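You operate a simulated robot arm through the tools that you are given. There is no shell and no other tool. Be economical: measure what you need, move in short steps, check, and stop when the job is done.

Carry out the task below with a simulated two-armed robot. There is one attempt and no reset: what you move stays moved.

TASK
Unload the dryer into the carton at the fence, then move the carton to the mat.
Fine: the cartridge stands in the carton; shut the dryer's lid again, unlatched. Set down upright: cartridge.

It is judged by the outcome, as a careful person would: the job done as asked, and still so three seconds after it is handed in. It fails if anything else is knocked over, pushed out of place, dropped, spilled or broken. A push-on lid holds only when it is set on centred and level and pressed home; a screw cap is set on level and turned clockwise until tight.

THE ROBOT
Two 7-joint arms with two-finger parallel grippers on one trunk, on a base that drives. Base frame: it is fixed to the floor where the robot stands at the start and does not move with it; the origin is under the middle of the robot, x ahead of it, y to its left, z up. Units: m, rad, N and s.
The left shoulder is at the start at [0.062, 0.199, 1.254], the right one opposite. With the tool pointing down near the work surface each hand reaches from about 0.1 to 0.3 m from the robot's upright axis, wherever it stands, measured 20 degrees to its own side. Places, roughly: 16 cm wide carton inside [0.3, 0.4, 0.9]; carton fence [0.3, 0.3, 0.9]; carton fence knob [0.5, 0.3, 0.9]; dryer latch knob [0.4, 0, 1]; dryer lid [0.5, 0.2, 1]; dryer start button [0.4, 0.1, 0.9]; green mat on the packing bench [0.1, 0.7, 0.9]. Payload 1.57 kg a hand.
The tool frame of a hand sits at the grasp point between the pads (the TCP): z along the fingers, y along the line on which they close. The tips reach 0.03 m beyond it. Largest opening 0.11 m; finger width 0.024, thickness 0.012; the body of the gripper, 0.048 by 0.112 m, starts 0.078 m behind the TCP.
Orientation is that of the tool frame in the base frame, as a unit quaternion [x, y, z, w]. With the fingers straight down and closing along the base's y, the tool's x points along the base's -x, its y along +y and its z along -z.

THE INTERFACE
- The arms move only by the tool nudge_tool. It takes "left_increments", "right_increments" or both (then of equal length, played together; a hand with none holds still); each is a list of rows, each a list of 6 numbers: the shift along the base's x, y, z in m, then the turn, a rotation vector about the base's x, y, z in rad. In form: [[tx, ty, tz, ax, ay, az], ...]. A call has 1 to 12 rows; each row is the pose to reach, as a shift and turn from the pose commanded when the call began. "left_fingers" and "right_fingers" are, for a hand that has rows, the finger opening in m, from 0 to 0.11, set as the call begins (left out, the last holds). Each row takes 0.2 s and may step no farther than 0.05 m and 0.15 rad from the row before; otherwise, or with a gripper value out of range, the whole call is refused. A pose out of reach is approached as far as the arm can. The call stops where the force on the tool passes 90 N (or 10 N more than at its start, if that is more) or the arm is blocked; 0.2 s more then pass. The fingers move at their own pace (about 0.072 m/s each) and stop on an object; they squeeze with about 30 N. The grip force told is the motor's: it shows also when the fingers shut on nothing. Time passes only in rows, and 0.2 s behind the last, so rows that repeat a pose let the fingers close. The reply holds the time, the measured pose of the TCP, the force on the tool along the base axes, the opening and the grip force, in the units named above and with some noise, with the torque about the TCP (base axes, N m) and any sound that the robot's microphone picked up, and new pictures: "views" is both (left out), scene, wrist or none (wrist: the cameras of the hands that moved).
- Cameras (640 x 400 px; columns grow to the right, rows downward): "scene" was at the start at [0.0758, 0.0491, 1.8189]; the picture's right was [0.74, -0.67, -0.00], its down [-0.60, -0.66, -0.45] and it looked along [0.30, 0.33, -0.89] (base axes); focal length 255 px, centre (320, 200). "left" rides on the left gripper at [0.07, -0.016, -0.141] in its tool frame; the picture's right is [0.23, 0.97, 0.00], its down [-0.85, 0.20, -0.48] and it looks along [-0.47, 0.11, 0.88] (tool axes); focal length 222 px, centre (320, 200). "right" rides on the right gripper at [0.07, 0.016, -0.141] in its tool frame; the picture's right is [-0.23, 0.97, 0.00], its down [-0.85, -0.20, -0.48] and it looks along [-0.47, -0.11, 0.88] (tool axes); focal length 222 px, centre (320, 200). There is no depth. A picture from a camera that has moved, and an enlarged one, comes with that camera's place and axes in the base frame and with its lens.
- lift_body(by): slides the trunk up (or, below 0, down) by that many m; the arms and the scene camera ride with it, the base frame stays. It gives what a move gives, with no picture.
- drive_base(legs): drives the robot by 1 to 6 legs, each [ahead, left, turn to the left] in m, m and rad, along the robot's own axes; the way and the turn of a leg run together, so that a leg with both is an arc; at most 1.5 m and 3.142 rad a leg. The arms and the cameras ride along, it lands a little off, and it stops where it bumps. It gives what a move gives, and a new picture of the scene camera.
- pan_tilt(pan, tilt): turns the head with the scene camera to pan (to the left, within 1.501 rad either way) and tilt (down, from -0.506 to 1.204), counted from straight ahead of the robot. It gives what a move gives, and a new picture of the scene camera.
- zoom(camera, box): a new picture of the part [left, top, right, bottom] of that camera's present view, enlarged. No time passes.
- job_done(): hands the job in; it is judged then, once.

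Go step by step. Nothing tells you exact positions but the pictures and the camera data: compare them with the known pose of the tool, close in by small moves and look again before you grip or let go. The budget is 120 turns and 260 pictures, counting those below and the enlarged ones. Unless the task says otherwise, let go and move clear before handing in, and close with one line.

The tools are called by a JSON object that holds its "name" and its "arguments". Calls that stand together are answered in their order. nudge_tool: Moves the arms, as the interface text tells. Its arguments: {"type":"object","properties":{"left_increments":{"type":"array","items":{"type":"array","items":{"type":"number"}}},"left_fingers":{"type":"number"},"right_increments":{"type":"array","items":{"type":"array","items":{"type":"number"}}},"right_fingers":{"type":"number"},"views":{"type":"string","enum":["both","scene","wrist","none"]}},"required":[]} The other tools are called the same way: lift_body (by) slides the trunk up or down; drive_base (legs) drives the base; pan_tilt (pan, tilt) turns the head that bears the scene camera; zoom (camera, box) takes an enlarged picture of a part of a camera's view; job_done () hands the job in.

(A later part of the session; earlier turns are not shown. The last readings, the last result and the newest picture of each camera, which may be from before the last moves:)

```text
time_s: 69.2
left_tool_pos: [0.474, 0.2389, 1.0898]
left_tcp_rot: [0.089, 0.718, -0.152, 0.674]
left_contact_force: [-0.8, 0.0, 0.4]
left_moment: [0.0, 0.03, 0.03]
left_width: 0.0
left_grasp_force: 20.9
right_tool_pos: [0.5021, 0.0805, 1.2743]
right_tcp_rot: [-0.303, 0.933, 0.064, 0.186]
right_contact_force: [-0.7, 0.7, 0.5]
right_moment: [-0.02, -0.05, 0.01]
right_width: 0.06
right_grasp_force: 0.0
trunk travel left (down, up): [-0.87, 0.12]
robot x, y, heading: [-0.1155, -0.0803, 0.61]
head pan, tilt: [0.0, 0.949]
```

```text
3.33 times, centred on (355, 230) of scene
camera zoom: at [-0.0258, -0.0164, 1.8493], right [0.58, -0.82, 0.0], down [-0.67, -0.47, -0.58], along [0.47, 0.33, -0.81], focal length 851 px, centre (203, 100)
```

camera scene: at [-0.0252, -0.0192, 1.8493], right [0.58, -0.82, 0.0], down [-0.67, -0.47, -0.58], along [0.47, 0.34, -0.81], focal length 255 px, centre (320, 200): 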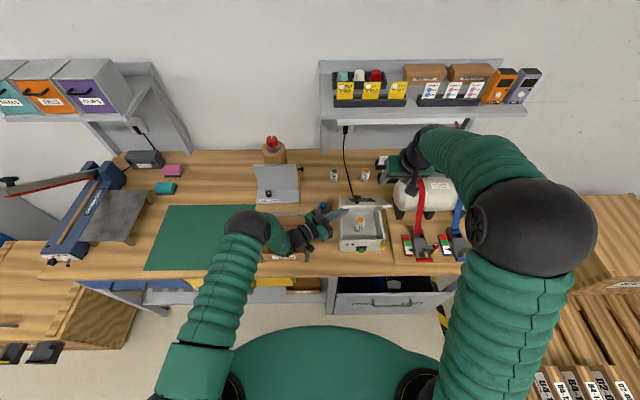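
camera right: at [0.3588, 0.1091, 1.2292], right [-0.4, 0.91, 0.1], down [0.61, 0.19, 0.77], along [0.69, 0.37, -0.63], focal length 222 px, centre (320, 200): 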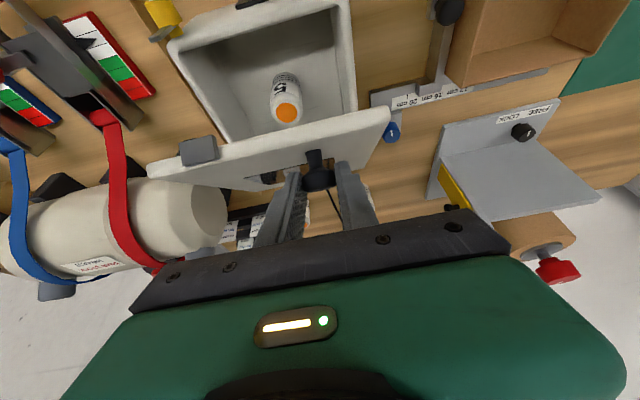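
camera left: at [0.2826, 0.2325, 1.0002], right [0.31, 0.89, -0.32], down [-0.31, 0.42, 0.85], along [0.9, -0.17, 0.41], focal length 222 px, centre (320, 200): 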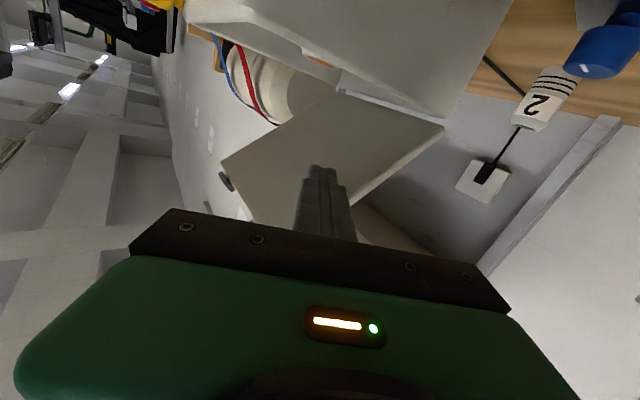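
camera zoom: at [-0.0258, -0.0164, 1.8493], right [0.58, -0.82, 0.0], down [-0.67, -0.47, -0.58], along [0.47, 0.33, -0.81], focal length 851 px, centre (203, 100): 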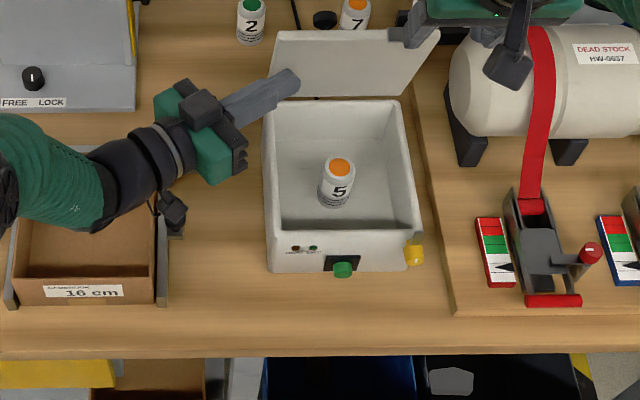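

The lid looks fully over and the contact force is near zero. I'll withdraw the left fingers slightly to check that it stays open.

{"name": "nudge_tool", "arguments": {"left_increments": [[-0.01, -0.007, 0, 0, 0, 0], [-0.02, -0.014, 0, 0, 0, 0]], "views": "none"}}

{"name": "zoom", "arguments": {"camera": "scene", "box": [280, 170, 430, 290]}}

```text
time_s: 69.8
left_tool_pos: [0.4528, 0.2247, 1.0904]
left_tcp_rot: [0.089, 0.718, -0.151, 0.674]
left_contact_force: [0.1, -0.5, 0.0]
left_moment: [0.01, 0.07, 0.02]
left_width: 0.0
left_grasp_force: 21.2
right_tool_pos: [0.5017, 0.0801, 1.2748]
right_tcp_rot: [-0.302, 0.933, 0.065, 0.186]
right_contact_force: [-0.2, -0.5, -0.7]
right_moment: [-0.03, -0.01, 0.01]
right_width: 0.06
right_grasp_force: 0.0
trunk travel left (down, up): [-0.87, 0.12]
robot x, y, heading: [-0.1153, -0.0776, 0.613]
head pan, tilt: [0.0, 0.949]
```

```text
3.33 times, centred on (355, 230) of scene
camera zoom: at [-0.0263, -0.0169, 1.8493], right [0.58, -0.82, 0.0], down [-0.67, -0.47, -0.58], along [0.47, 0.33, -0.81], focal length 851 px, centre (203, 100)
```

zoom: 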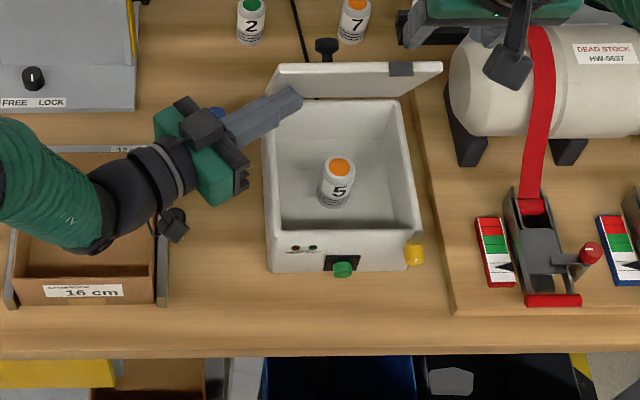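

The lid follows the fingers back, so it isn't past balance yet. I'll push further over.

{"name": "nudge_tool", "arguments": {"left_increments": [[0.015, 0.01, 0, 0, 0, 0], [0.03, 0.021, 0.002, 0, 0, 0], [0.045, 0.0315, 0.003, 0, 0, 0], [0.06, 0.042, 0.003, 0, 0, 0], [0.07, 0.049, 0.003, 0, 0, 0]], "views": "none"}}

{"name": "zoom", "arguments": {"camera": "scene", "box": [280, 170, 430, 290]}}

```text
time_s: 71.0
left_tool_pos: [0.5186, 0.2717, 1.0934]
left_tcp_rot: [0.09, 0.717, -0.151, 0.674]
left_contact_force: [-12.4, -4.5, -0.6]
left_moment: [-0.07, 0.2, -0.18]
left_width: 0.0001
left_grasp_force: 21.4
right_tool_pos: [0.4973, 0.0792, 1.2777]
right_tcp_rot: [-0.301, 0.933, 0.064, 0.187]
right_contact_force: [0.7, -0.3, -0.9]
right_moment: [0.02, -0.01, 0.01]
right_width: 0.0602
right_grasp_force: 0.1
trunk travel left (down, up): [-0.87, 0.12]
robot x, y, heading: [-0.1182, -0.0769, 0.616]
head pan, tilt: [0.0, 0.949]
```

```text
3.33 times, centred on (355, 230) of scene
camera zoom: at [-0.034, -0.0192, 1.8497], right [0.58, -0.82, 0.0], down [-0.66, -0.47, -0.58], along [0.48, 0.34, -0.81], focal length 851 px, centre (203, 100)
```

zoom: 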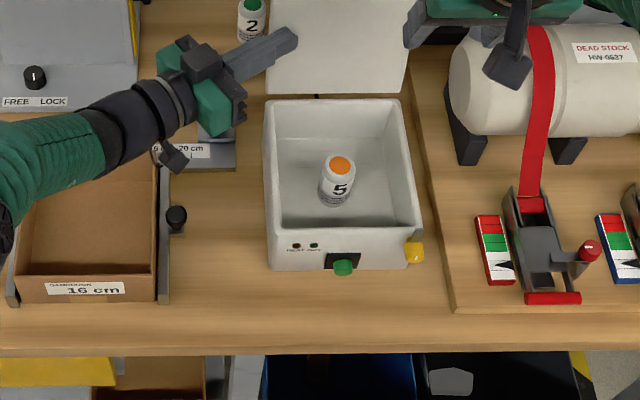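

The lid is now well over against a stop (13 N). I'll back the left hand away again to confirm.

{"name": "nudge_tool", "arguments": {"left_increments": [[-0.015, -0.0105, 0, 0, 0, 0], [-0.03, -0.021, 0, 0, 0, 0], [-0.045, -0.0315, 0, 0, 0, 0]], "views": "none"}}

{"name": "zoom", "arguments": {"camera": "scene", "box": [280, 150, 440, 290]}}

```text
time_s: 71.8
left_tool_pos: [0.476, 0.2426, 1.0943]
left_tcp_rot: [0.089, 0.717, -0.151, 0.675]
left_contact_force: [-0.9, -0.1, -0.6]
left_moment: [-0.03, 0.0, 0.02]
left_width: 0.0
left_grasp_force: 20.9
right_tool_pos: [0.5, 0.0808, 1.2742]
right_tcp_rot: [-0.302, 0.932, 0.065, 0.187]
right_contact_force: [-0.1, 0.4, 0.1]
right_moment: [0.01, -0.03, 0.02]
right_width: 0.06
right_grasp_force: 0.1
trunk travel left (down, up): [-0.87, 0.12]
robot x, y, heading: [-0.1148, -0.075, 0.611]
head pan, tilt: [0.0, 0.949]
```

```text
2.86 times, centred on (360, 220) of scene
camera zoom: at [-0.0293, -0.0164, 1.8495], right [0.58, -0.82, 0.0], down [-0.67, -0.47, -0.58], along [0.48, 0.33, -0.81], focal length 730 px, centre (206, 143)
```

zoom: 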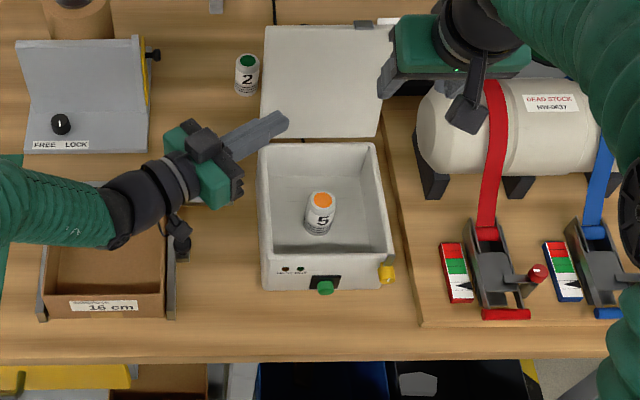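

The lid stays open on its own. I'll retract the left hand to the left, straighten the right hand to point down, then drive in so it can reach over the cartridge near (0.50, 0.153).

{"name": "nudge_tool", "arguments": {"left_increments": [[-0.03, -0.012, 0.005, 0, 0, 0.08], [-0.065, 0.005, 0.015, 0, 0, 0.17], [-0.1, 0.025, 0.025, 0, 0, 0.26], [-0.14, 0.045, 0.035, 0, 0, 0.35], [-0.18, 0.065, 0.045, 0, 0, 0.44], [-0.22, 0.085, 0.055, 0, 0, 0.53], [-0.26, 0.105, 0.065, 0, 0, 0.62], [-0.3, 0.13, 0.075, 0, 0, 0.71], [-0.34, 0.155, 0.085, 0, 0, 0.8], [-0.358, 0.171, 0.1, 0, 0, 0.8]], "right_increments": [[-0.015, -0.002, 0, -0.03, 0.043, 0], [-0.03, -0.004, 0, -0.06, 0.086, 0], [-0.045, -0.006, 0, -0.09, 0.129, 0], [-0.06, -0.008, 0, -0.12, 0.172, 0], [-0.075, -0.01, 0, -0.15, 0.215, 0], [-0.09, -0.012, 0, -0.18, 0.258, 0], [-0.105, -0.014, 0, -0.2, 0.286, 0], [-0.121, -0.014, 0, -0.2, 0.286, 0], [-0.121, -0.014, 0, -0.2, 0.286, 0], [-0.121, -0.014, 0, -0.2, 0.286, 0]], "right_fingers": 0.08, "views": "scene"}}

{"name": "drive_base", "arguments": {"legs": [[0.15, 0, 0]]}}

```text
time_s: 74.0
left_tool_pos: [0.1178, 0.4156, 1.1913]
left_tcp_rot: [-0.198, 0.696, 0.122, 0.68]
left_contact_force: [-0.8, 0.2, 0.0]
left_moment: [-0.03, 0.0, -0.02]
left_width: 0.0
left_grasp_force: 21.8
right_tool_pos: [0.38, 0.0694, 1.2746]
right_tcp_rot: [-0.307, 0.952, 0.011, 0.021]
right_contact_force: [-1.1, -0.6, 0.3]
right_moment: [0.03, 0.02, 0.02]
right_width: 0.08
right_grasp_force: 0.1
trunk travel left (down, up): [-0.87, 0.12]
robot x, y, heading: [-0.1162, -0.0775, 0.609]
head pan, tilt: [0.0, 0.949]
camera scene: at [-0.0291, -0.0143, 1.8493], right [0.58, -0.82, 0.0], down [-0.67, -0.47, -0.58], along [0.48, 0.33, -0.81], focal length 255 px, centre (320, 200)
```

scene: 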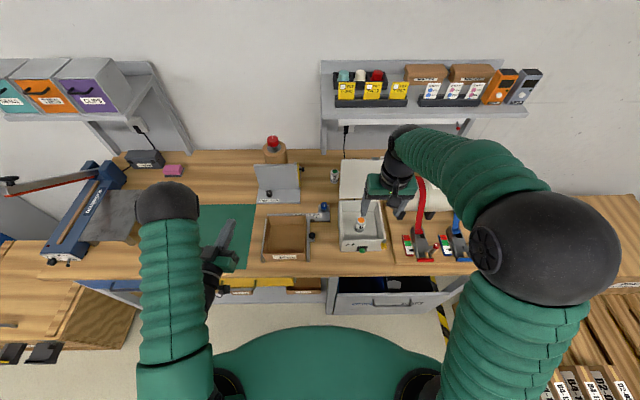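

```text
time_s: 75.3
left_tool_pos: [0.2358, 0.4978, 1.1926]
left_tcp_rot: [-0.199, 0.695, 0.126, 0.68]
left_contact_force: [-0.6, -0.4, -0.3]
left_moment: [0.02, -0.02, 0.03]
left_width: 0.0001
left_grasp_force: 20.6
right_tool_pos: [0.4985, 0.1521, 1.2763]
right_tcp_rot: [-0.307, 0.951, 0.014, 0.023]
right_contact_force: [-0.3, 0.0, 0.0]
right_moment: [-0.01, -0.03, 0.02]
right_width: 0.0801
right_grasp_force: 0.1
trunk travel left (down, up): [-0.87, 0.12]
robot x, y, heading: [0.0071, 0.0084, 0.615]
head pan, tilt: [0.0, 0.949]
camera scene: at [0.0877, 0.0652, 1.8498], right [0.58, -0.82, 0.0], down [-0.66, -0.47, -0.58], along [0.48, 0.34, -0.81], focal length 255 px, centre (320, 200)
```

scene: 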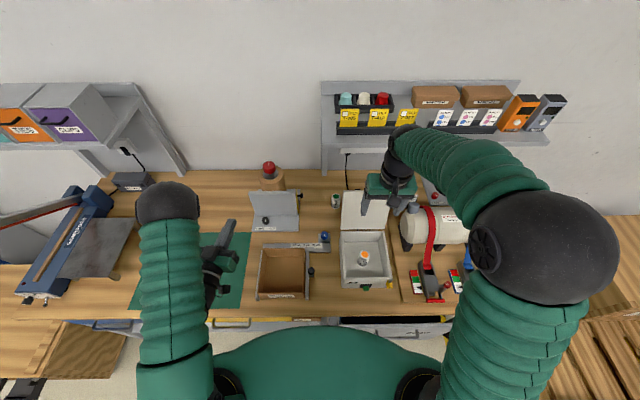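

The right hand hovers over the box. I'll get accurate views of the cartridge from both cameras.

{"name": "zoom", "arguments": {"camera": "scene", "box": [320, 180, 420, 300]}}

{"name": "zoom", "arguments": {"camera": "right", "box": [200, 40, 440, 240]}}

```text
3.33 times, centred on (370, 240) of scene
camera zoom: at [0.0877, 0.0652, 1.8498], right [0.58, -0.82, 0.0], down [-0.66, -0.47, -0.58], along [0.48, 0.34, -0.81], focal length 851 px, centre (153, 67)
```

zoom: 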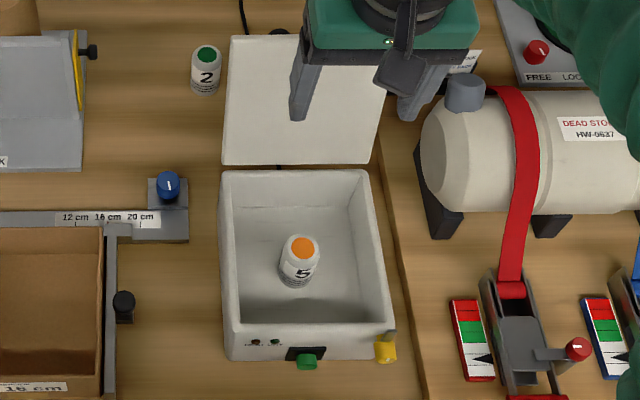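

```text
2.00 times, centred on (320, 140) of right
camera zoom: at [0.4278, 0.1187, 1.4128], right [-0.39, 0.92, 0.02], down [0.79, 0.32, 0.52], along [0.47, 0.22, -0.85], focal length 444 px, centre (320, 320)
```

zoom: 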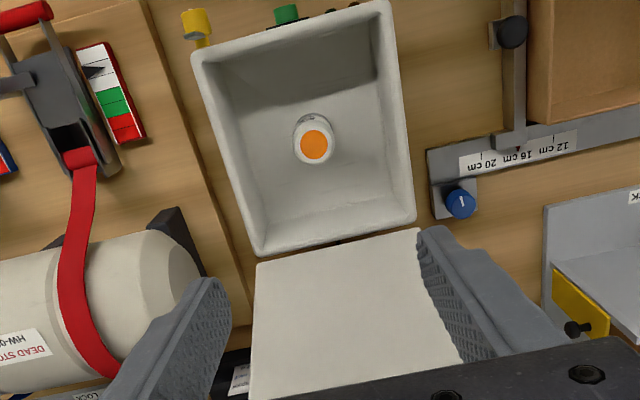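

The cartridge is centred under the right hand at about (0.496, 0.152), top near z 0.98. Descending to just above it first.

{"name": "nudge_tool", "arguments": {"right_increments": [[-0.001, 0, -0.045, 0, 0, 0], [-0.002, 0, -0.09, 0, 0, 0], [-0.002, 0, -0.135, 0, 0, 0], [-0.002, 0, -0.18, 0, 0, 0], [-0.002, 0, -0.22, 0, 0, 0], [-0.002, 0, -0.25, 0, 0, 0]], "views": "wrist"}}

{"name": "zoom", "arguments": {"camera": "scene", "box": [320, 180, 420, 300]}}

```text
time_s: 76.7
left_tool_pos: [0.2384, 0.5005, 1.1911]
left_tcp_rot: [-0.199, 0.695, 0.125, 0.679]
left_contact_force: [-1.4, -0.2, 0.0]
left_moment: [0.0, -0.01, 0.01]
left_width: 0.0
left_grasp_force: 20.9
right_tool_pos: [0.4995, 0.1561, 1.0229]
right_tcp_rot: [-0.309, 0.951, 0.014, 0.021]
right_contact_force: [-0.5, 0.7, -0.9]
right_moment: [-0.01, 0.01, 0.01]
right_width: 0.0799
right_grasp_force: 0.2
trunk travel left (down, up): [-0.87, 0.12]
robot x, y, heading: [0.0066, 0.0087, 0.618]
head pan, tilt: [0.0, 0.949]
camera right: at [0.4287, 0.1219, 1.16], right [-0.39, 0.92, 0.02], down [0.79, 0.32, 0.52], along [0.47, 0.22, -0.86], focal length 222 px, centre (320, 200)
```

right: 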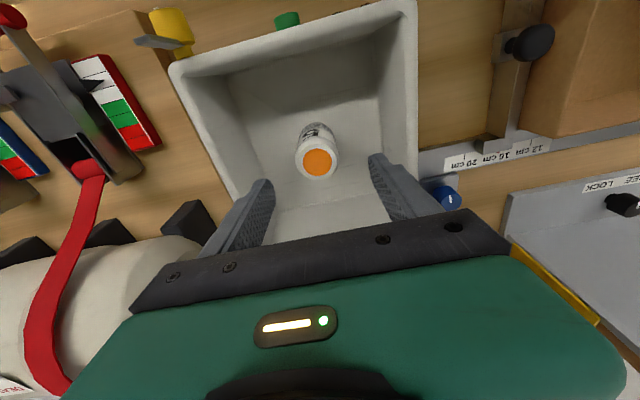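

```text
3.33 times, centred on (370, 240) of scene
camera zoom: at [0.0941, 0.0702, 1.8493], right [0.58, -0.82, 0.0], down [-0.67, -0.47, -0.58], along [0.47, 0.33, -0.81], focal length 851 px, centre (153, 67)
```

zoom: 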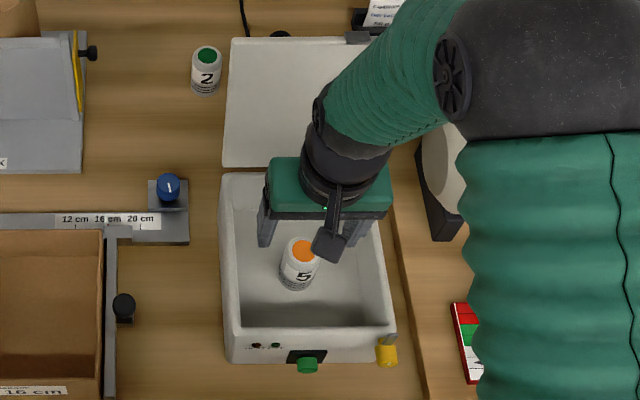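

The cap top is at (0.496, 0.152, 0.975). Small correction, then down to grip height and close.

{"name": "nudge_tool", "arguments": {"right_increments": [[-0.0035, -0.004, -0.02, 0, 0, 0], [-0.0035, -0.004, -0.045, 0, 0, 0], [-0.0035, -0.004, -0.073, 0, 0, 0]], "views": "none"}}

{"name": "nudge_tool", "arguments": {"right_increments": [[0, 0, 0, 0, 0, 0], [0, 0, 0, 0, 0, 0], [0, 0, 0, 0, 0, 0], [0, 0, 0, 0, 0, 0]], "right_fingers": 0.0, "views": "both"}}

```text
time_s: 77.5
left_tool_pos: [0.24, 0.5004, 1.1912]
left_tcp_rot: [-0.199, 0.696, 0.124, 0.679]
left_contact_force: [0.0, -0.4, -0.3]
left_moment: [0.01, 0.0, 0.01]
left_width: 0.0001
left_grasp_force: 21.7
right_tool_pos: [0.4964, 0.1505, 0.9508]
right_tcp_rot: [-0.307, 0.951, 0.013, 0.021]
right_contact_force: [0.7, 0.3, 1.9]
right_moment: [0.0, -0.01, 0.0]
right_width: 0.0801
right_grasp_force: 0.0
trunk travel left (down, up): [-0.87, 0.12]
robot x, y, heading: [0.0062, 0.0037, 0.617]
head pan, tilt: [0.0, 0.949]
```

```text
time_s: 78.5
left_tool_pos: [0.237, 0.4991, 1.1919]
left_tcp_rot: [-0.198, 0.696, 0.123, 0.679]
left_contact_force: [-0.7, -0.6, -0.4]
left_moment: [-0.01, 0.02, 0.0]
left_width: 0.0001
left_grasp_force: 21.8
right_tool_pos: [0.4946, 0.1509, 0.9511]
right_tcp_rot: [-0.308, 0.951, 0.013, 0.02]
right_contact_force: [0.5, -0.5, -0.2]
right_moment: [-0.01, -0.03, 0.02]
right_width: 0.0387
right_grasp_force: 30.0
trunk travel left (down, up): [-0.87, 0.12]
robot x, y, heading: [0.0067, 0.0075, 0.615]
head pan, tilt: [0.0, 0.949]
camera scene: at [0.0936, 0.0701, 1.8493], right [0.58, -0.82, 0.0], down [-0.66, -0.47, -0.58], along [0.47, 0.33, -0.81], focal length 255 px, centre (320, 200)
camera right: at [0.424, 0.1168, 1.0883], right [-0.39, 0.92, 0.02], down [0.79, 0.32, 0.52], along [0.47, 0.22, -0.86], focal length 222 px, centre (320, 200)
```

scene: 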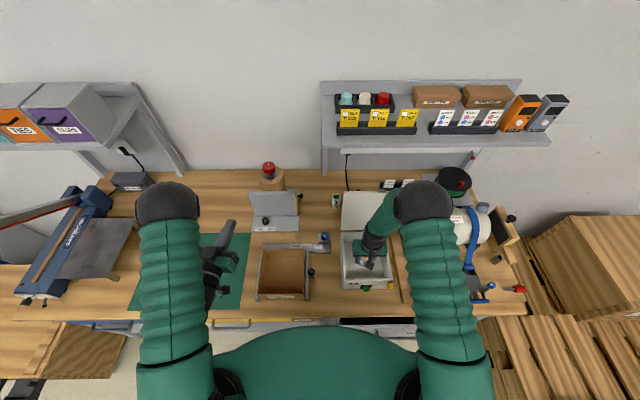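
right: 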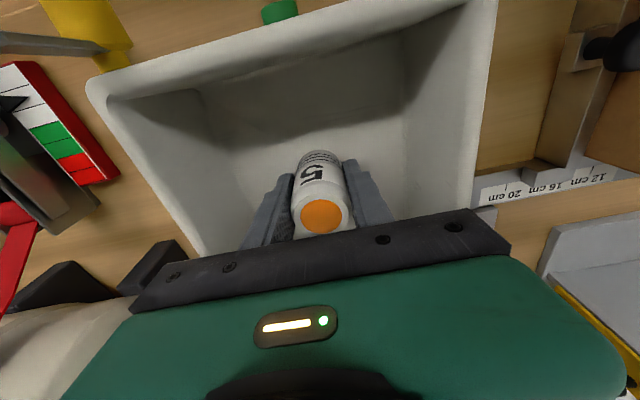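

Cartridge gripped (38.7 mm). I'll lift it straight out, then shift left in front of me.

{"name": "nudge_tool", "arguments": {"right_increments": [[0, 0, 0.04, 0, 0, 0], [0, 0, 0.08, 0, 0, 0], [0, 0, 0.12, 0, 0, 0], [0, 0, 0.16, 0, 0, 0], [0, 0, 0.2, 0, 0, 0], [-0.02, 0.028, 0.21, 0, 0, 0], [-0.043, 0.061, 0.21, 0, 0, 0], [-0.066, 0.094, 0.21, 0, 0, 0], [-0.089, 0.127, 0.21, 0, 0, 0]], "views": "wrist"}}

{"name": "drive_base", "arguments": {"legs": [[0, 0.14, 0]]}}

```text
time_s: 80.5
left_tool_pos: [0.2376, 0.5023, 1.1915]
left_tcp_rot: [-0.199, 0.695, 0.123, 0.679]
left_contact_force: [-0.7, 0.0, -0.3]
left_moment: [0.02, 0.03, 0.01]
left_width: 0.0
left_grasp_force: 21.4
right_tool_pos: [0.4067, 0.2813, 1.1622]
right_tcp_rot: [-0.307, 0.951, 0.013, 0.021]
right_contact_force: [0.5, 0.3, -1.2]
right_moment: [-0.01, -0.03, -0.02]
right_width: 0.0384
right_grasp_force: 29.9
trunk travel left (down, up): [-0.87, 0.12]
robot x, y, heading: [0.0069, 0.0091, 0.62]
head pan, tilt: [0.0, 0.949]
camera right: at [0.3368, 0.2474, 1.2986], right [-0.39, 0.92, 0.02], down [0.79, 0.32, 0.52], along [0.47, 0.22, -0.86], focal length 222 px, centre (320, 200)
```

right: 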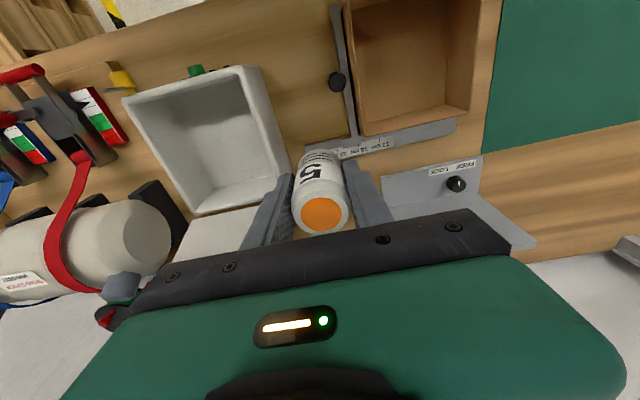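

```text
time_s: 81.8
left_tool_pos: [0.1763, 0.5861, 1.198]
left_tcp_rot: [-0.19, 0.699, 0.132, 0.677]
left_contact_force: [1.2, -1.4, 0.2]
left_moment: [0.0, 0.03, 0.17]
left_width: 0.0
left_grasp_force: 21.7
right_tool_pos: [0.3475, 0.3659, 1.1607]
right_tcp_rot: [-0.306, 0.951, 0.025, 0.016]
right_contact_force: [0.5, -2.6, -0.8]
right_moment: [0.17, 0.1, 0.01]
right_width: 0.0381
right_grasp_force: 30.3
trunk travel left (down, up): [-0.87, 0.12]
robot x, y, heading: [-0.0707, 0.1193, 0.611]
head pan, tilt: [0.0, 0.949]
camera scene: at [0.0423, 0.1412, 1.8487], right [0.58, -0.82, -0.03], down [-0.67, -0.46, -0.58], along [0.46, 0.35, -0.81], focal length 255 px, centre (320, 200)
```

scene: 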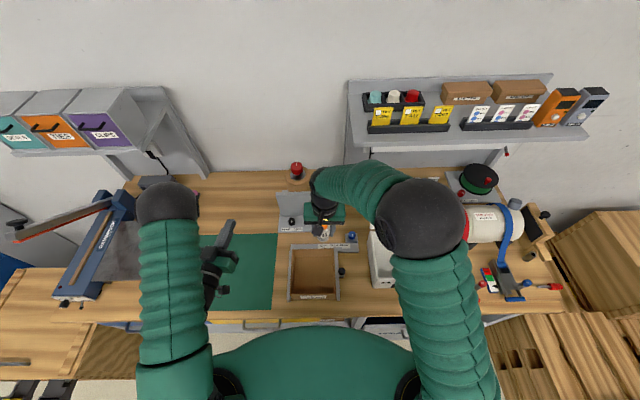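

I'm now centred on the carton. I'll measure the carton from both cameras.

{"name": "zoom", "arguments": {"camera": "scene", "box": [270, 190, 390, 310]}}

{"name": "zoom", "arguments": {"camera": "right", "box": [200, 0, 560, 230]}}

```text
3.33 times, centred on (330, 250) of scene
camera zoom: at [0.0423, 0.1412, 1.8487], right [0.58, -0.82, -0.03], down [-0.67, -0.46, -0.58], along [0.46, 0.35, -0.81], focal length 851 px, centre (287, 33)
```

zoom: 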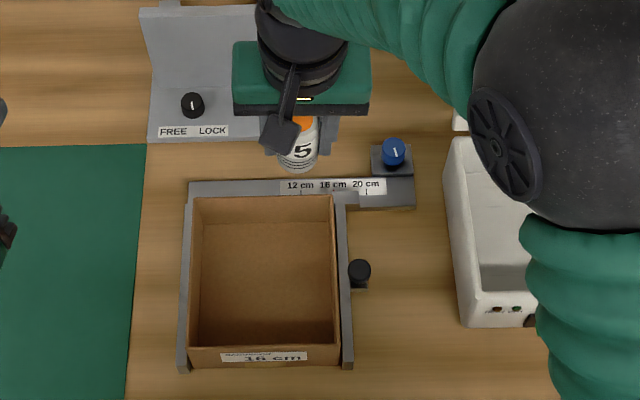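

```text
1.74 times, centred on (380, 115) of right
camera zoom: at [0.2788, 0.3297, 1.2983], right [-0.38, 0.92, 0.05], down [0.8, 0.31, 0.51], along [0.46, 0.23, -0.86], focal length 386 px, centre (216, 348)
```

zoom: 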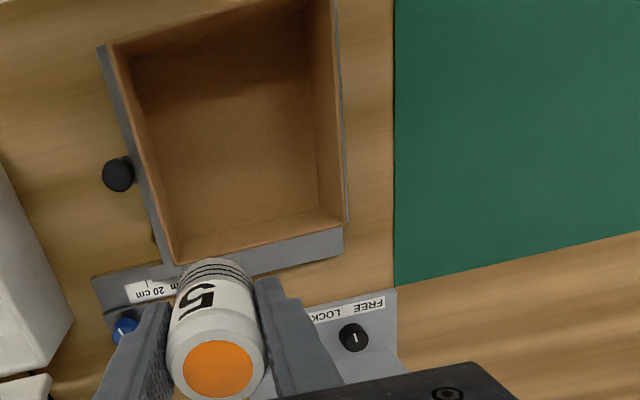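

The carton's centre is at about (0.277, 0.365) with its rim at z≈0.97. I'll move the cartridge over it and go down to z≈0.985.

{"name": "nudge_tool", "arguments": {"right_increments": [[-0.035, -0.0005, 0, 0, 0, 0], [-0.0705, -0.001, 0, 0, 0, 0], [-0.0705, -0.001, -0.045, 0, 0, 0], [-0.0705, -0.001, -0.09, 0, 0, 0], [-0.0705, -0.001, -0.13, 0, 0, 0]]}}

{"name": "zoom", "arguments": {"camera": "scene", "box": [270, 190, 390, 310]}}

```text
time_s: 83.0
left_tool_pos: [0.1498, 0.6227, 1.1919]
left_tcp_rot: [-0.202, 0.693, 0.119, 0.682]
left_contact_force: [-0.6, 0.8, 0.4]
left_moment: [-0.01, 0.0, 0.02]
left_width: 0.0
left_grasp_force: 21.6
right_tool_pos: [0.2635, 0.3961, 1.0382]
right_tcp_rot: [-0.293, 0.956, 0.011, 0.028]
right_contact_force: [-0.9, -0.7, -1.9]
right_moment: [-0.02, -0.06, 0.03]
right_width: 0.0384
right_grasp_force: 30.4
trunk travel left (down, up): [-0.87, 0.12]
robot x, y, heading: [-0.0766, 0.1173, 0.615]
head pan, tilt: [0.0, 0.949]
camera scene: at [0.003, 0.1987, 1.8523], right [0.58, -0.82, 0.01], down [-0.66, -0.48, -0.58], along [0.48, 0.33, -0.81], focal length 255 px, centre (320, 200)
camera right: at [0.1902, 0.3648, 1.1744], right [-0.36, 0.93, 0.02], down [0.8, 0.29, 0.53], along [0.49, 0.2, -0.85], focal length 222 px, centre (320, 200)
```

scene: 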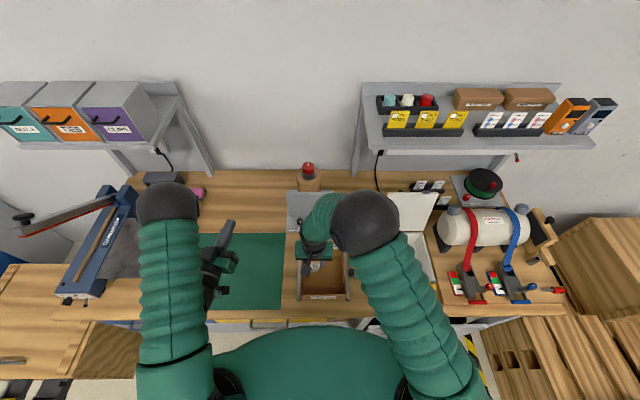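
right: 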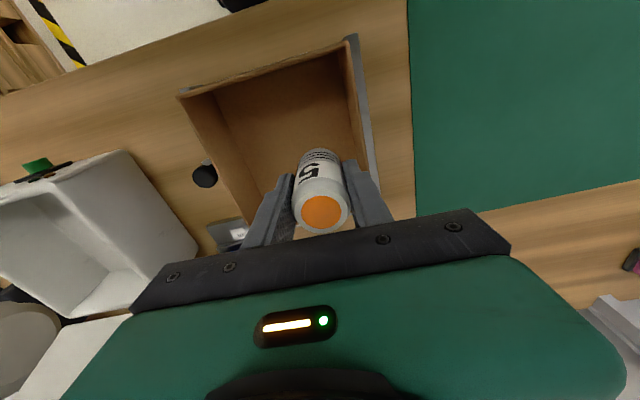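

```text
3.33 times, centred on (330, 250) of scene
camera zoom: at [0.003, 0.1987, 1.8523], right [0.58, -0.82, 0.01], down [-0.66, -0.48, -0.58], along [0.48, 0.33, -0.81], focal length 851 px, centre (287, 33)
```

zoom: 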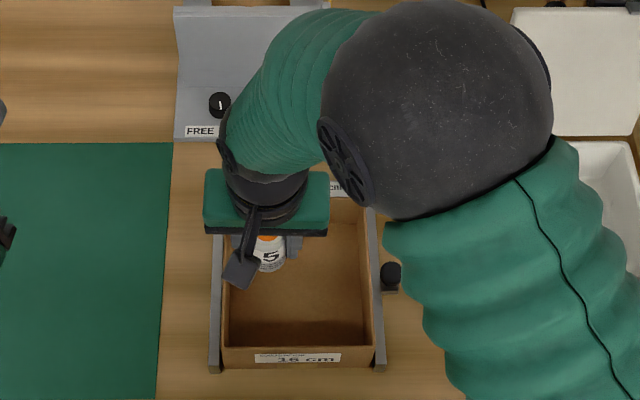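

The base had still been settling. The carton centre is at (0.278, 0.369), so I need to shift 3 cm to the right, then lower further.

{"name": "nudge_tool", "arguments": {"right_increments": [[0.007, -0.014, 0, 0, 0, 0], [0.013, -0.028, 0, 0, 0, 0], [0.013, -0.028, -0.03, 0, 0, 0], [0.013, -0.028, -0.06, 0, 0, 0]]}}

{"name": "zoom", "arguments": {"camera": "right", "box": [160, 0, 480, 240]}}

```text
time_s: 84.0
left_tool_pos: [0.1505, 0.622, 1.189]
left_tcp_rot: [-0.201, 0.694, 0.119, 0.681]
left_contact_force: [0.2, -0.4, -0.3]
left_moment: [0.01, 0.0, -0.04]
left_width: 0.0
left_grasp_force: 20.9
right_tool_pos: [0.2673, 0.3682, 0.9712]
right_tcp_rot: [-0.307, 0.952, 0.007, 0.022]
right_contact_force: [-0.3, 0.7, -2.3]
right_moment: [-0.07, -0.06, 0.01]
right_width: 0.0384
right_grasp_force: 30.1
trunk travel left (down, up): [-0.87, 0.12]
robot x, y, heading: [-0.0707, 0.1173, 0.615]
head pan, tilt: [0.0, 0.949]
camera scene: at [0.0039, 0.1997, 1.8489], right [0.58, -0.82, 0.01], down [-0.66, -0.48, -0.58], along [0.48, 0.33, -0.82], focal length 255 px, centre (320, 200)
camera right: at [0.1949, 0.3371, 1.1085], right [-0.39, 0.92, 0.01], down [0.79, 0.32, 0.52], along [0.47, 0.21, -0.86], focal length 222 px, centre (320, 200)
```

scene: 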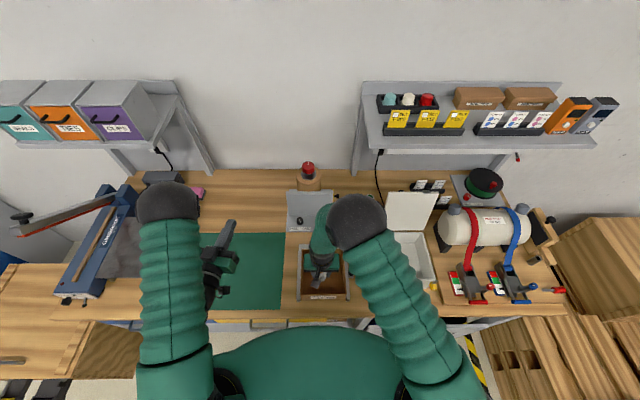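
right: 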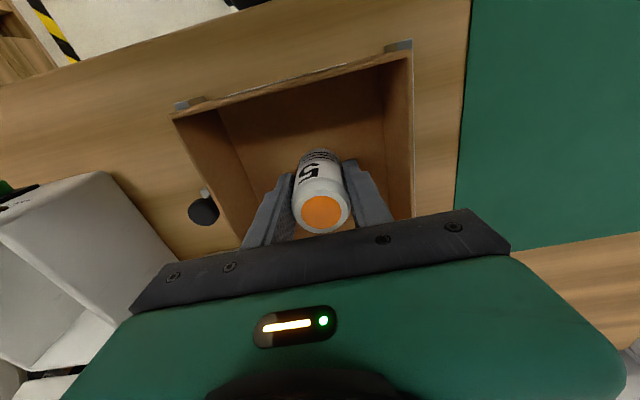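

```text
1.67 times, centred on (320, 120) of right
camera zoom: at [0.1949, 0.3371, 1.1085], right [-0.39, 0.92, 0.01], down [0.79, 0.32, 0.52], along [0.47, 0.21, -0.86], focal length 370 px, centre (320, 333)
```

zoom: 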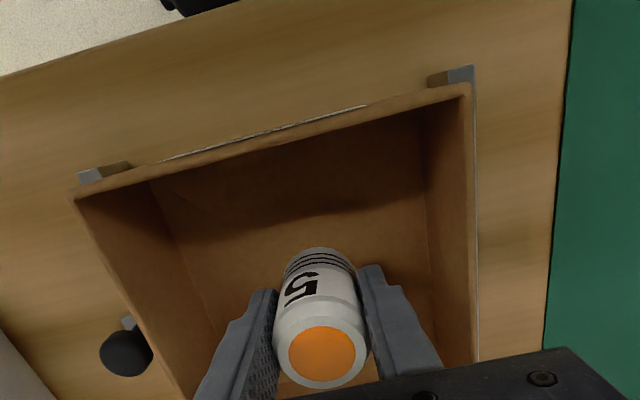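

The cartridge is inside the carton. I'll lower in small steps, watching for floor contact.

{"name": "nudge_tool", "arguments": {"right_increments": [[0.003, 0, -0.008, 0, 0, 0], [0.003, 0, -0.016, 0, 0, 0]], "views": "none"}}

{"name": "nudge_tool", "arguments": {"right_increments": [[0, 0, -0.005, 0, 0, 0], [0, 0, -0.01, 0, 0, 0]], "views": "none"}}

```text
time_s: 84.7
left_tool_pos: [0.1617, 0.61, 1.1932]
left_tcp_rot: [-0.197, 0.695, 0.124, 0.68]
left_contact_force: [-1.2, 0.8, 1.1]
left_moment: [0.04, -0.01, 0.05]
left_width: 0.0
left_grasp_force: 21.2
right_tool_pos: [0.2762, 0.3579, 0.9556]
right_tcp_rot: [-0.306, 0.952, 0.013, 0.02]
right_contact_force: [-0.4, 0.7, -0.2]
right_moment: [0.02, -0.01, -0.01]
right_width: 0.0383
right_grasp_force: 30.0
trunk travel left (down, up): [-0.87, 0.12]
robot x, y, heading: [-0.0766, 0.1203, 0.611]
head pan, tilt: [0.0, 0.949]
```

```text
time_s: 85.2
left_tool_pos: [0.1624, 0.6062, 1.1931]
left_tcp_rot: [-0.198, 0.695, 0.125, 0.68]
left_contact_force: [0.2, 0.6, 0.3]
left_moment: [-0.01, -0.04, 0.02]
left_width: 0.0
left_grasp_force: 21.7
right_tool_pos: [0.278, 0.3564, 0.9449]
right_tcp_rot: [-0.305, 0.952, 0.014, 0.02]
right_contact_force: [0.7, 0.6, -1.0]
right_moment: [0.02, 0.06, 0.0]
right_width: 0.0383
right_grasp_force: 30.0
trunk travel left (down, up): [-0.87, 0.12]
robot x, y, heading: [-0.0735, 0.1174, 0.616]
head pan, tilt: [0.0, 0.949]
```

No contact yet at 0.945. Continuing in 4–5 mm steps.

{"name": "nudge_tool", "arguments": {"right_increments": [[0, 0, -0.004, 0, 0, 0], [0, 0, -0.008, 0, 0, 0]], "views": "none"}}

{"name": "nudge_tool", "arguments": {"right_increments": [[0, 0, -0.004, 0, 0, 0], [0, 0, -0.007, 0, 0, 0]], "views": "wrist"}}

```text
time_s: 85.8
left_tool_pos: [0.1564, 0.6158, 1.1908]
left_tcp_rot: [-0.199, 0.695, 0.121, 0.681]
left_contact_force: [0.3, 0.2, -0.6]
left_moment: [-0.02, -0.01, 0.01]
left_width: 0.0
left_grasp_force: 22.0
right_tool_pos: [0.2714, 0.363, 0.9379]
right_tcp_rot: [-0.307, 0.952, 0.011, 0.021]
right_contact_force: [0.4, -0.2, -1.0]
right_moment: [0.04, -0.02, 0.0]
right_width: 0.0383
right_grasp_force: 30.3
trunk travel left (down, up): [-0.87, 0.12]
robot x, y, heading: [-0.0742, 0.1174, 0.615]
head pan, tilt: [0.0, 0.949]
```

```text
time_s: 86.5
left_tool_pos: [0.1562, 0.6097, 1.1948]
left_tcp_rot: [-0.198, 0.694, 0.123, 0.681]
left_contact_force: [-0.3, 0.2, 0.6]
left_moment: [-0.01, 0.0, 0.0]
left_width: 0.0001
left_grasp_force: 20.6
right_tool_pos: [0.2732, 0.3584, 0.9324]
right_tcp_rot: [-0.306, 0.952, 0.013, 0.024]
right_contact_force: [4.5, -6.5, 20.9]
right_moment: [-0.39, -0.41, -0.11]
right_width: 0.0379
right_grasp_force: 29.9
trunk travel left (down, up): [-0.87, 0.12]
robot x, y, heading: [-0.0769, 0.1198, 0.62]
head pan, tilt: [0.0, 0.949]
camera right: at [0.2032, 0.3253, 1.0697], right [-0.38, 0.92, 0.02], down [0.79, 0.32, 0.52], along [0.47, 0.22, -0.85], focal length 222 px, centre (320, 200)
```

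right: 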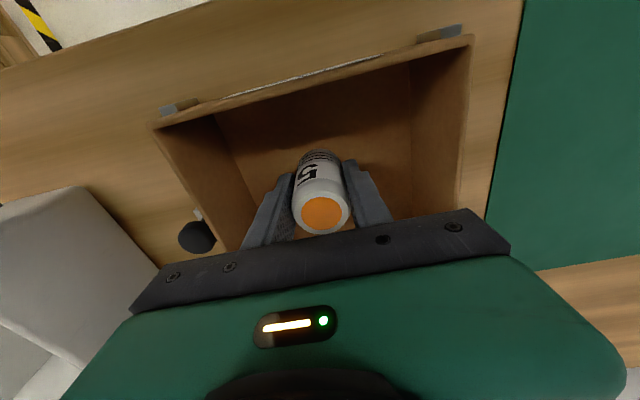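

The floor is reached at TCP z≈0.933. I'll ease up 1–2 mm, release and check the cartridge stands.

{"name": "nudge_tool", "arguments": {"right_increments": [[0, 0, 0.003, 0, 0, 0], [0, 0, 0.003, 0, 0, 0]], "views": "none"}}

{"name": "nudge_tool", "arguments": {"right_increments": [[0, 0, 0, 0, 0, 0], [0, 0, 0, 0, 0, 0], [0, 0, 0, 0, 0, 0], [0, 0, 0, 0, 0, 0]], "right_fingers": 0.08, "views": "wrist"}}

```text
time_s: 87.0
left_tool_pos: [0.1572, 0.6114, 1.1911]
left_tcp_rot: [-0.197, 0.695, 0.122, 0.681]
left_contact_force: [0.0, 0.0, 0.3]
left_moment: [0.0, -0.02, 0.02]
left_width: 0.0002
left_grasp_force: 20.8
right_tool_pos: [0.2735, 0.3611, 0.933]
right_tcp_rot: [-0.306, 0.952, 0.012, 0.021]
right_contact_force: [-0.6, 0.5, -1.9]
right_moment: [0.01, 0.03, 0.02]
right_width: 0.0376
right_grasp_force: 29.7
trunk travel left (down, up): [-0.87, 0.12]
robot x, y, heading: [-0.0745, 0.1204, 0.614]
head pan, tilt: [0.0, 0.949]
```

```text
time_s: 88.0
left_tool_pos: [0.1585, 0.6108, 1.1915]
left_tcp_rot: [-0.199, 0.695, 0.122, 0.68]
left_contact_force: [-0.5, 0.4, 0.8]
left_moment: [0.0, -0.01, 0.0]
left_width: 0.0
left_grasp_force: 20.8
right_tool_pos: [0.2737, 0.3602, 0.9333]
right_tcp_rot: [-0.306, 0.952, 0.013, 0.022]
right_contact_force: [-0.4, 0.3, 0.0]
right_moment: [0.01, -0.01, -0.04]
right_width: 0.0803
right_grasp_force: 0.0
trunk travel left (down, up): [-0.87, 0.12]
robot x, y, heading: [-0.076, 0.1179, 0.612]
head pan, tilt: [0.0, 0.949]
camera right: at [0.2035, 0.3277, 1.071], right [-0.38, 0.92, 0.02], down [0.79, 0.32, 0.52], along [0.47, 0.21, -0.86], focal length 222 px, centre (320, 200)
```

right: 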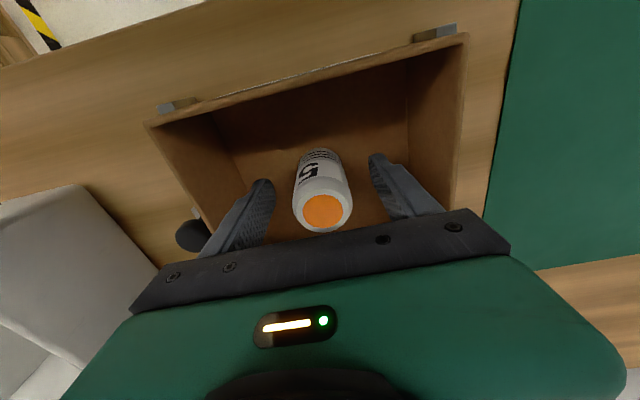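

The cartridge stands upright in the carton. Now I'll raise the right hand and bring both hands, fingers down, above the carton's left and right walls.

{"name": "nudge_tool", "arguments": {"right_increments": [[0, 0, 0.04, 0, 0, 0], [0, 0, 0.08, 0, 0, 0], [0, 0, 0.12, 0, 0, 0], [0, 0, 0.16, 0, 0, 0], [0, 0, 0.18, 0, 0, 0], [0.016, -0.02, 0.18, 0, 0, 0], [0.032, -0.04, 0.18, 0, 0, 0], [0.047, -0.058, 0.18, 0, 0, 0], [0.047, -0.058, 0.18, 0, 0, 0], [0.047, -0.058, 0.18, 0, 0, 0], [0.047, -0.058, 0.18, 0, 0, 0]], "left_increments": [[0.003, -0.008, 0.01, -0.0646, 0.1228, 0.004], [0.006, -0.016, 0.02, -0.1293, 0.2456, 0.008], [0.01, -0.026, 0.02, -0.1939, 0.3685, 0.012], [0.016, -0.04, 0.01, -0.2585, 0.4913, 0.016], [0.022, -0.056, 0, -0.3232, 0.6141, 0.02], [0.03, -0.075, -0.01, -0.3878, 0.7369, 0.025], [0.038, -0.095, -0.02, -0.4525, 0.8597, 0.029], [0.046, -0.115, -0.03, -0.5171, 0.9825, 0.033], [0.055, -0.137, -0.04, -0.5817, 1.1054, 0.037], [0.064, -0.16, -0.055, -0.6464, 1.2282, 0.041], [0.0735, -0.18, -0.07, -0.711, 1.351, 0.045]], "left_fingers": 0.05}}

```text
time_s: 90.5
left_tool_pos: [0.2326, 0.429, 1.1214]
left_tcp_rot: [-0.301, 0.954, -0.001, -0.002]
left_contact_force: [0.6, -0.2, 1.0]
left_moment: [-0.01, 0.03, 0.0]
left_width: 0.0498
left_grasp_force: 0.0
left hand out of reach, approached as far as the arm can: row 1, 2, 3, 4, 5, 6
right_tool_pos: [0.323, 0.304, 1.1127]
right_tcp_rot: [-0.305, 0.952, 0.013, 0.02]
right_contact_force: [-0.1, -0.4, -0.1]
right_moment: [0.0, 0.05, -0.01]
right_width: 0.08
right_grasp_force: 0.0
trunk travel left (down, up): [-0.87, 0.12]
robot x, y, heading: [-0.0722, 0.1146, 0.618]
head pan, tilt: [0.0, 0.949]
camera scene: at [0.0171, 0.1823, 1.8492], right [0.58, -0.82, 0.0], down [-0.67, -0.47, -0.58], along [0.47, 0.33, -0.82], focal length 255 px, centre (320, 200)
camera right: at [0.2529, 0.2708, 1.2507], right [-0.38, 0.92, 0.02], down [0.8, 0.32, 0.52], along [0.47, 0.21, -0.86], focal length 222 px, centre (320, 200)
camera left: at [0.1866, 0.376, 1.2628], right [-0.75, 0.67, 0.0], down [0.59, 0.66, 0.48], along [0.32, 0.35, -0.88], focal length 222 px, centre (320, 200)
```

scene: 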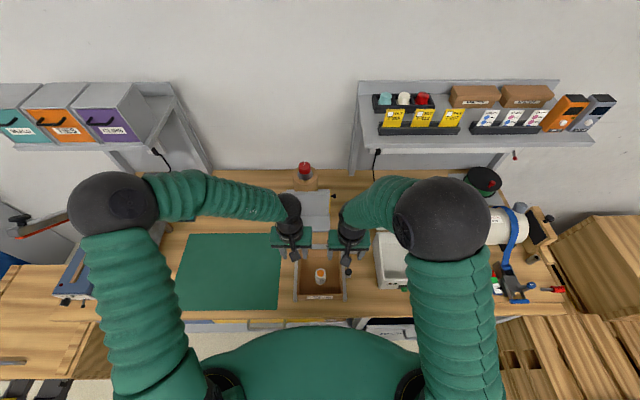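
right: 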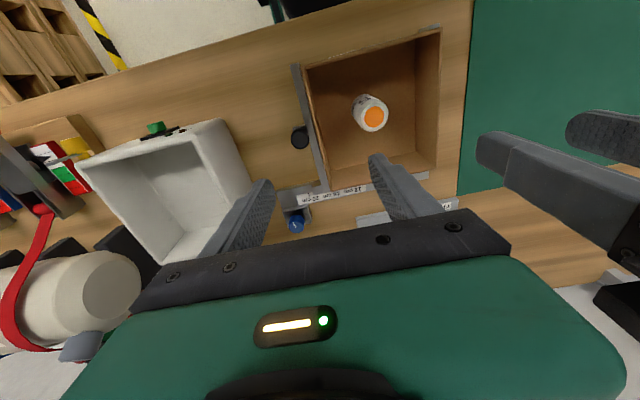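
left: 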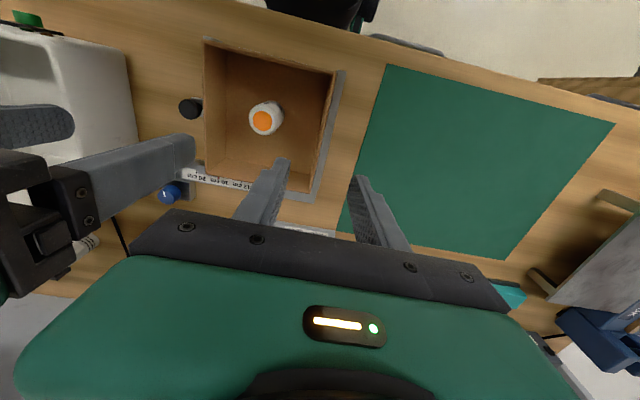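

Both hands hover over the walls. I'll zoom in to measure the rim, the fence height and the gaps.

{"name": "zoom", "arguments": {"camera": "left", "box": [170, 20, 410, 230]}}

{"name": "zoom", "arguments": {"camera": "right", "box": [220, 10, 480, 240]}}

{"name": "zoom", "arguments": {"camera": "scene", "box": [270, 220, 370, 310]}}

```text
1.90 times, centred on (290, 125) of left
camera zoom: at [0.1866, 0.376, 1.2628], right [-0.75, 0.67, 0.0], down [0.59, 0.66, 0.48], along [0.32, 0.35, -0.88], focal length 423 px, centre (377, 343)
```

zoom: 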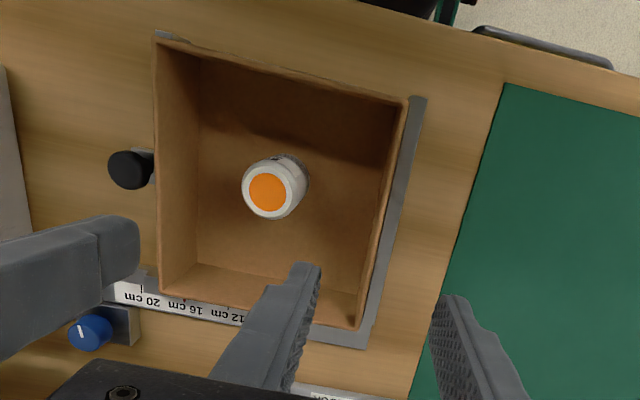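

```text
1.74 times, centred on (350, 125) of right
camera zoom: at [0.2529, 0.2708, 1.2507], right [-0.38, 0.92, 0.02], down [0.8, 0.32, 0.52], along [0.47, 0.21, -0.86], focal length 386 px, centre (268, 330)
```

zoom: 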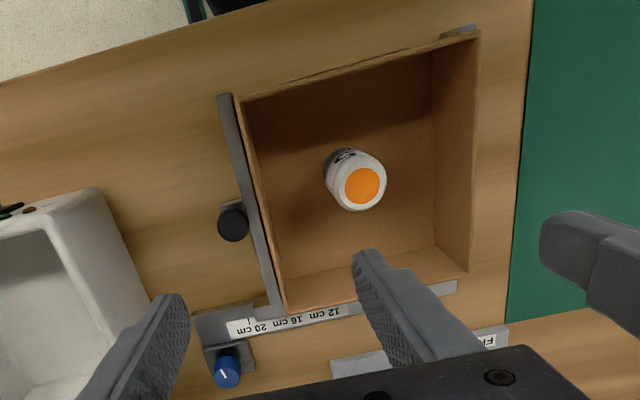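

```text
4.44 times, centred on (320, 265) of scene
camera zoom: at [0.0171, 0.1823, 1.8492], right [0.58, -0.82, 0.0], down [-0.67, -0.47, -0.58], along [0.47, 0.33, -0.82], focal length 1135 px, centre (320, -89)
```

zoom: 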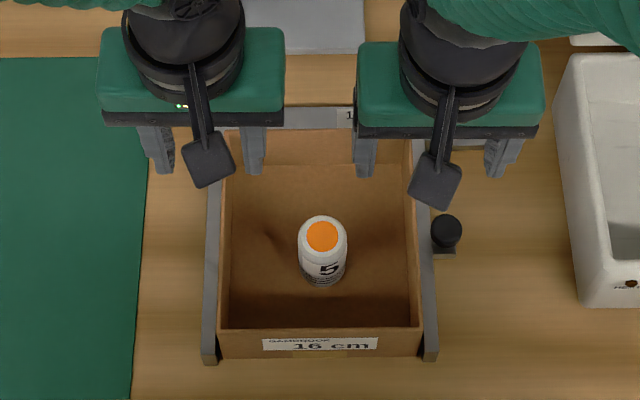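

The rim is at z≈0.954 and the fence rails are about 4 cm lower, so I can pinch both side walls. Descending to just above the rim and checking alignment.

{"name": "nudge_tool", "arguments": {"right_increments": [[-0.004, -0.003, -0.03, 0, 0, 0], [-0.007, -0.0056, -0.06, 0, 0, 0], [-0.007, -0.0056, -0.09, 0, 0, 0], [-0.007, -0.0056, -0.11, 0, 0, 0]], "left_increments": [[-0.003, -0.003, -0.03, 0, 0, 0], [-0.005, -0.0045, -0.06, 0, 0, 0], [-0.005, -0.0045, -0.09, 0, 0, 0], [-0.005, -0.0045, -0.118, 0, 0, 0]], "left_fingers": 0.05, "right_fingers": 0.05}}

{"name": "zoom", "arguments": {"camera": "scene", "box": [270, 220, 370, 310]}}

```text
time_s: 91.5
left_tool_pos: [0.2271, 0.4248, 1.0026]
left_tcp_rot: [-0.3, 0.954, 0.0, 0.0]
left_contact_force: [-0.7, -0.4, -0.8]
left_moment: [0.02, 0.0, 0.04]
left_width: 0.0503
left_grasp_force: 0.0
right_tool_pos: [0.3161, 0.2977, 1.003]
right_tcp_rot: [-0.306, 0.952, 0.013, 0.021]
right_contact_force: [0.1, -0.4, 0.2]
right_moment: [-0.02, 0.0, 0.03]
right_width: 0.0501
right_grasp_force: 0.1
trunk travel left (down, up): [-0.87, 0.12]
robot x, y, heading: [-0.0731, 0.121, 0.615]
head pan, tilt: [0.0, 0.949]
camera scene: at [0.0167, 0.1804, 1.8493], right [0.58, -0.82, 0.0], down [-0.67, -0.47, -0.58], along [0.47, 0.33, -0.81], focal length 255 px, centre (320, 200)
camera right: at [0.2452, 0.2646, 1.1394], right [-0.38, 0.92, 0.02], down [0.8, 0.32, 0.52], along [0.47, 0.22, -0.86], focal length 222 px, centre (320, 200)
camera left: at [0.1796, 0.37, 1.144], right [-0.74, 0.67, 0.0], down [0.59, 0.65, 0.48], along [0.32, 0.36, -0.88], focal length 222 px, centre (320, 200)
```

scene: 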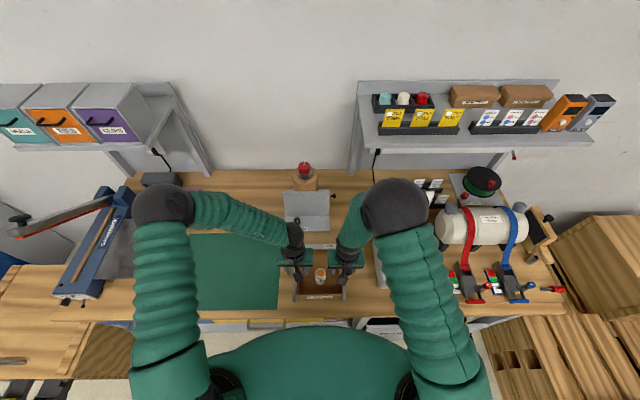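
right: 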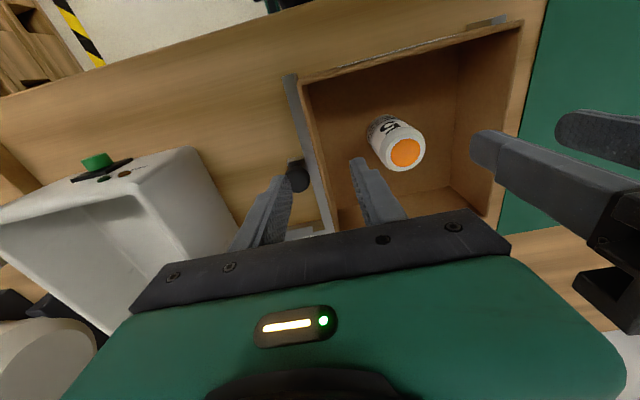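
left: 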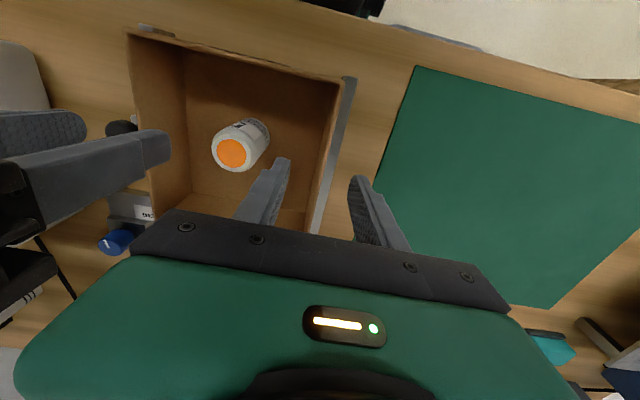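

```text
4.44 times, centred on (320, 265) of scene
camera zoom: at [0.0167, 0.1804, 1.8493], right [0.58, -0.82, 0.0], down [-0.67, -0.47, -0.58], along [0.47, 0.33, -0.81], focal length 1135 px, centre (320, -89)
```

zoom: 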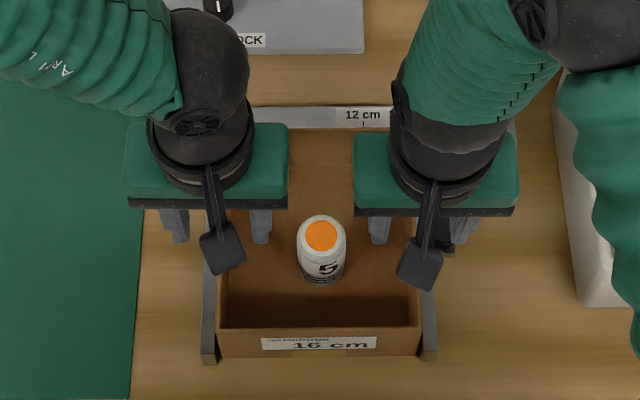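

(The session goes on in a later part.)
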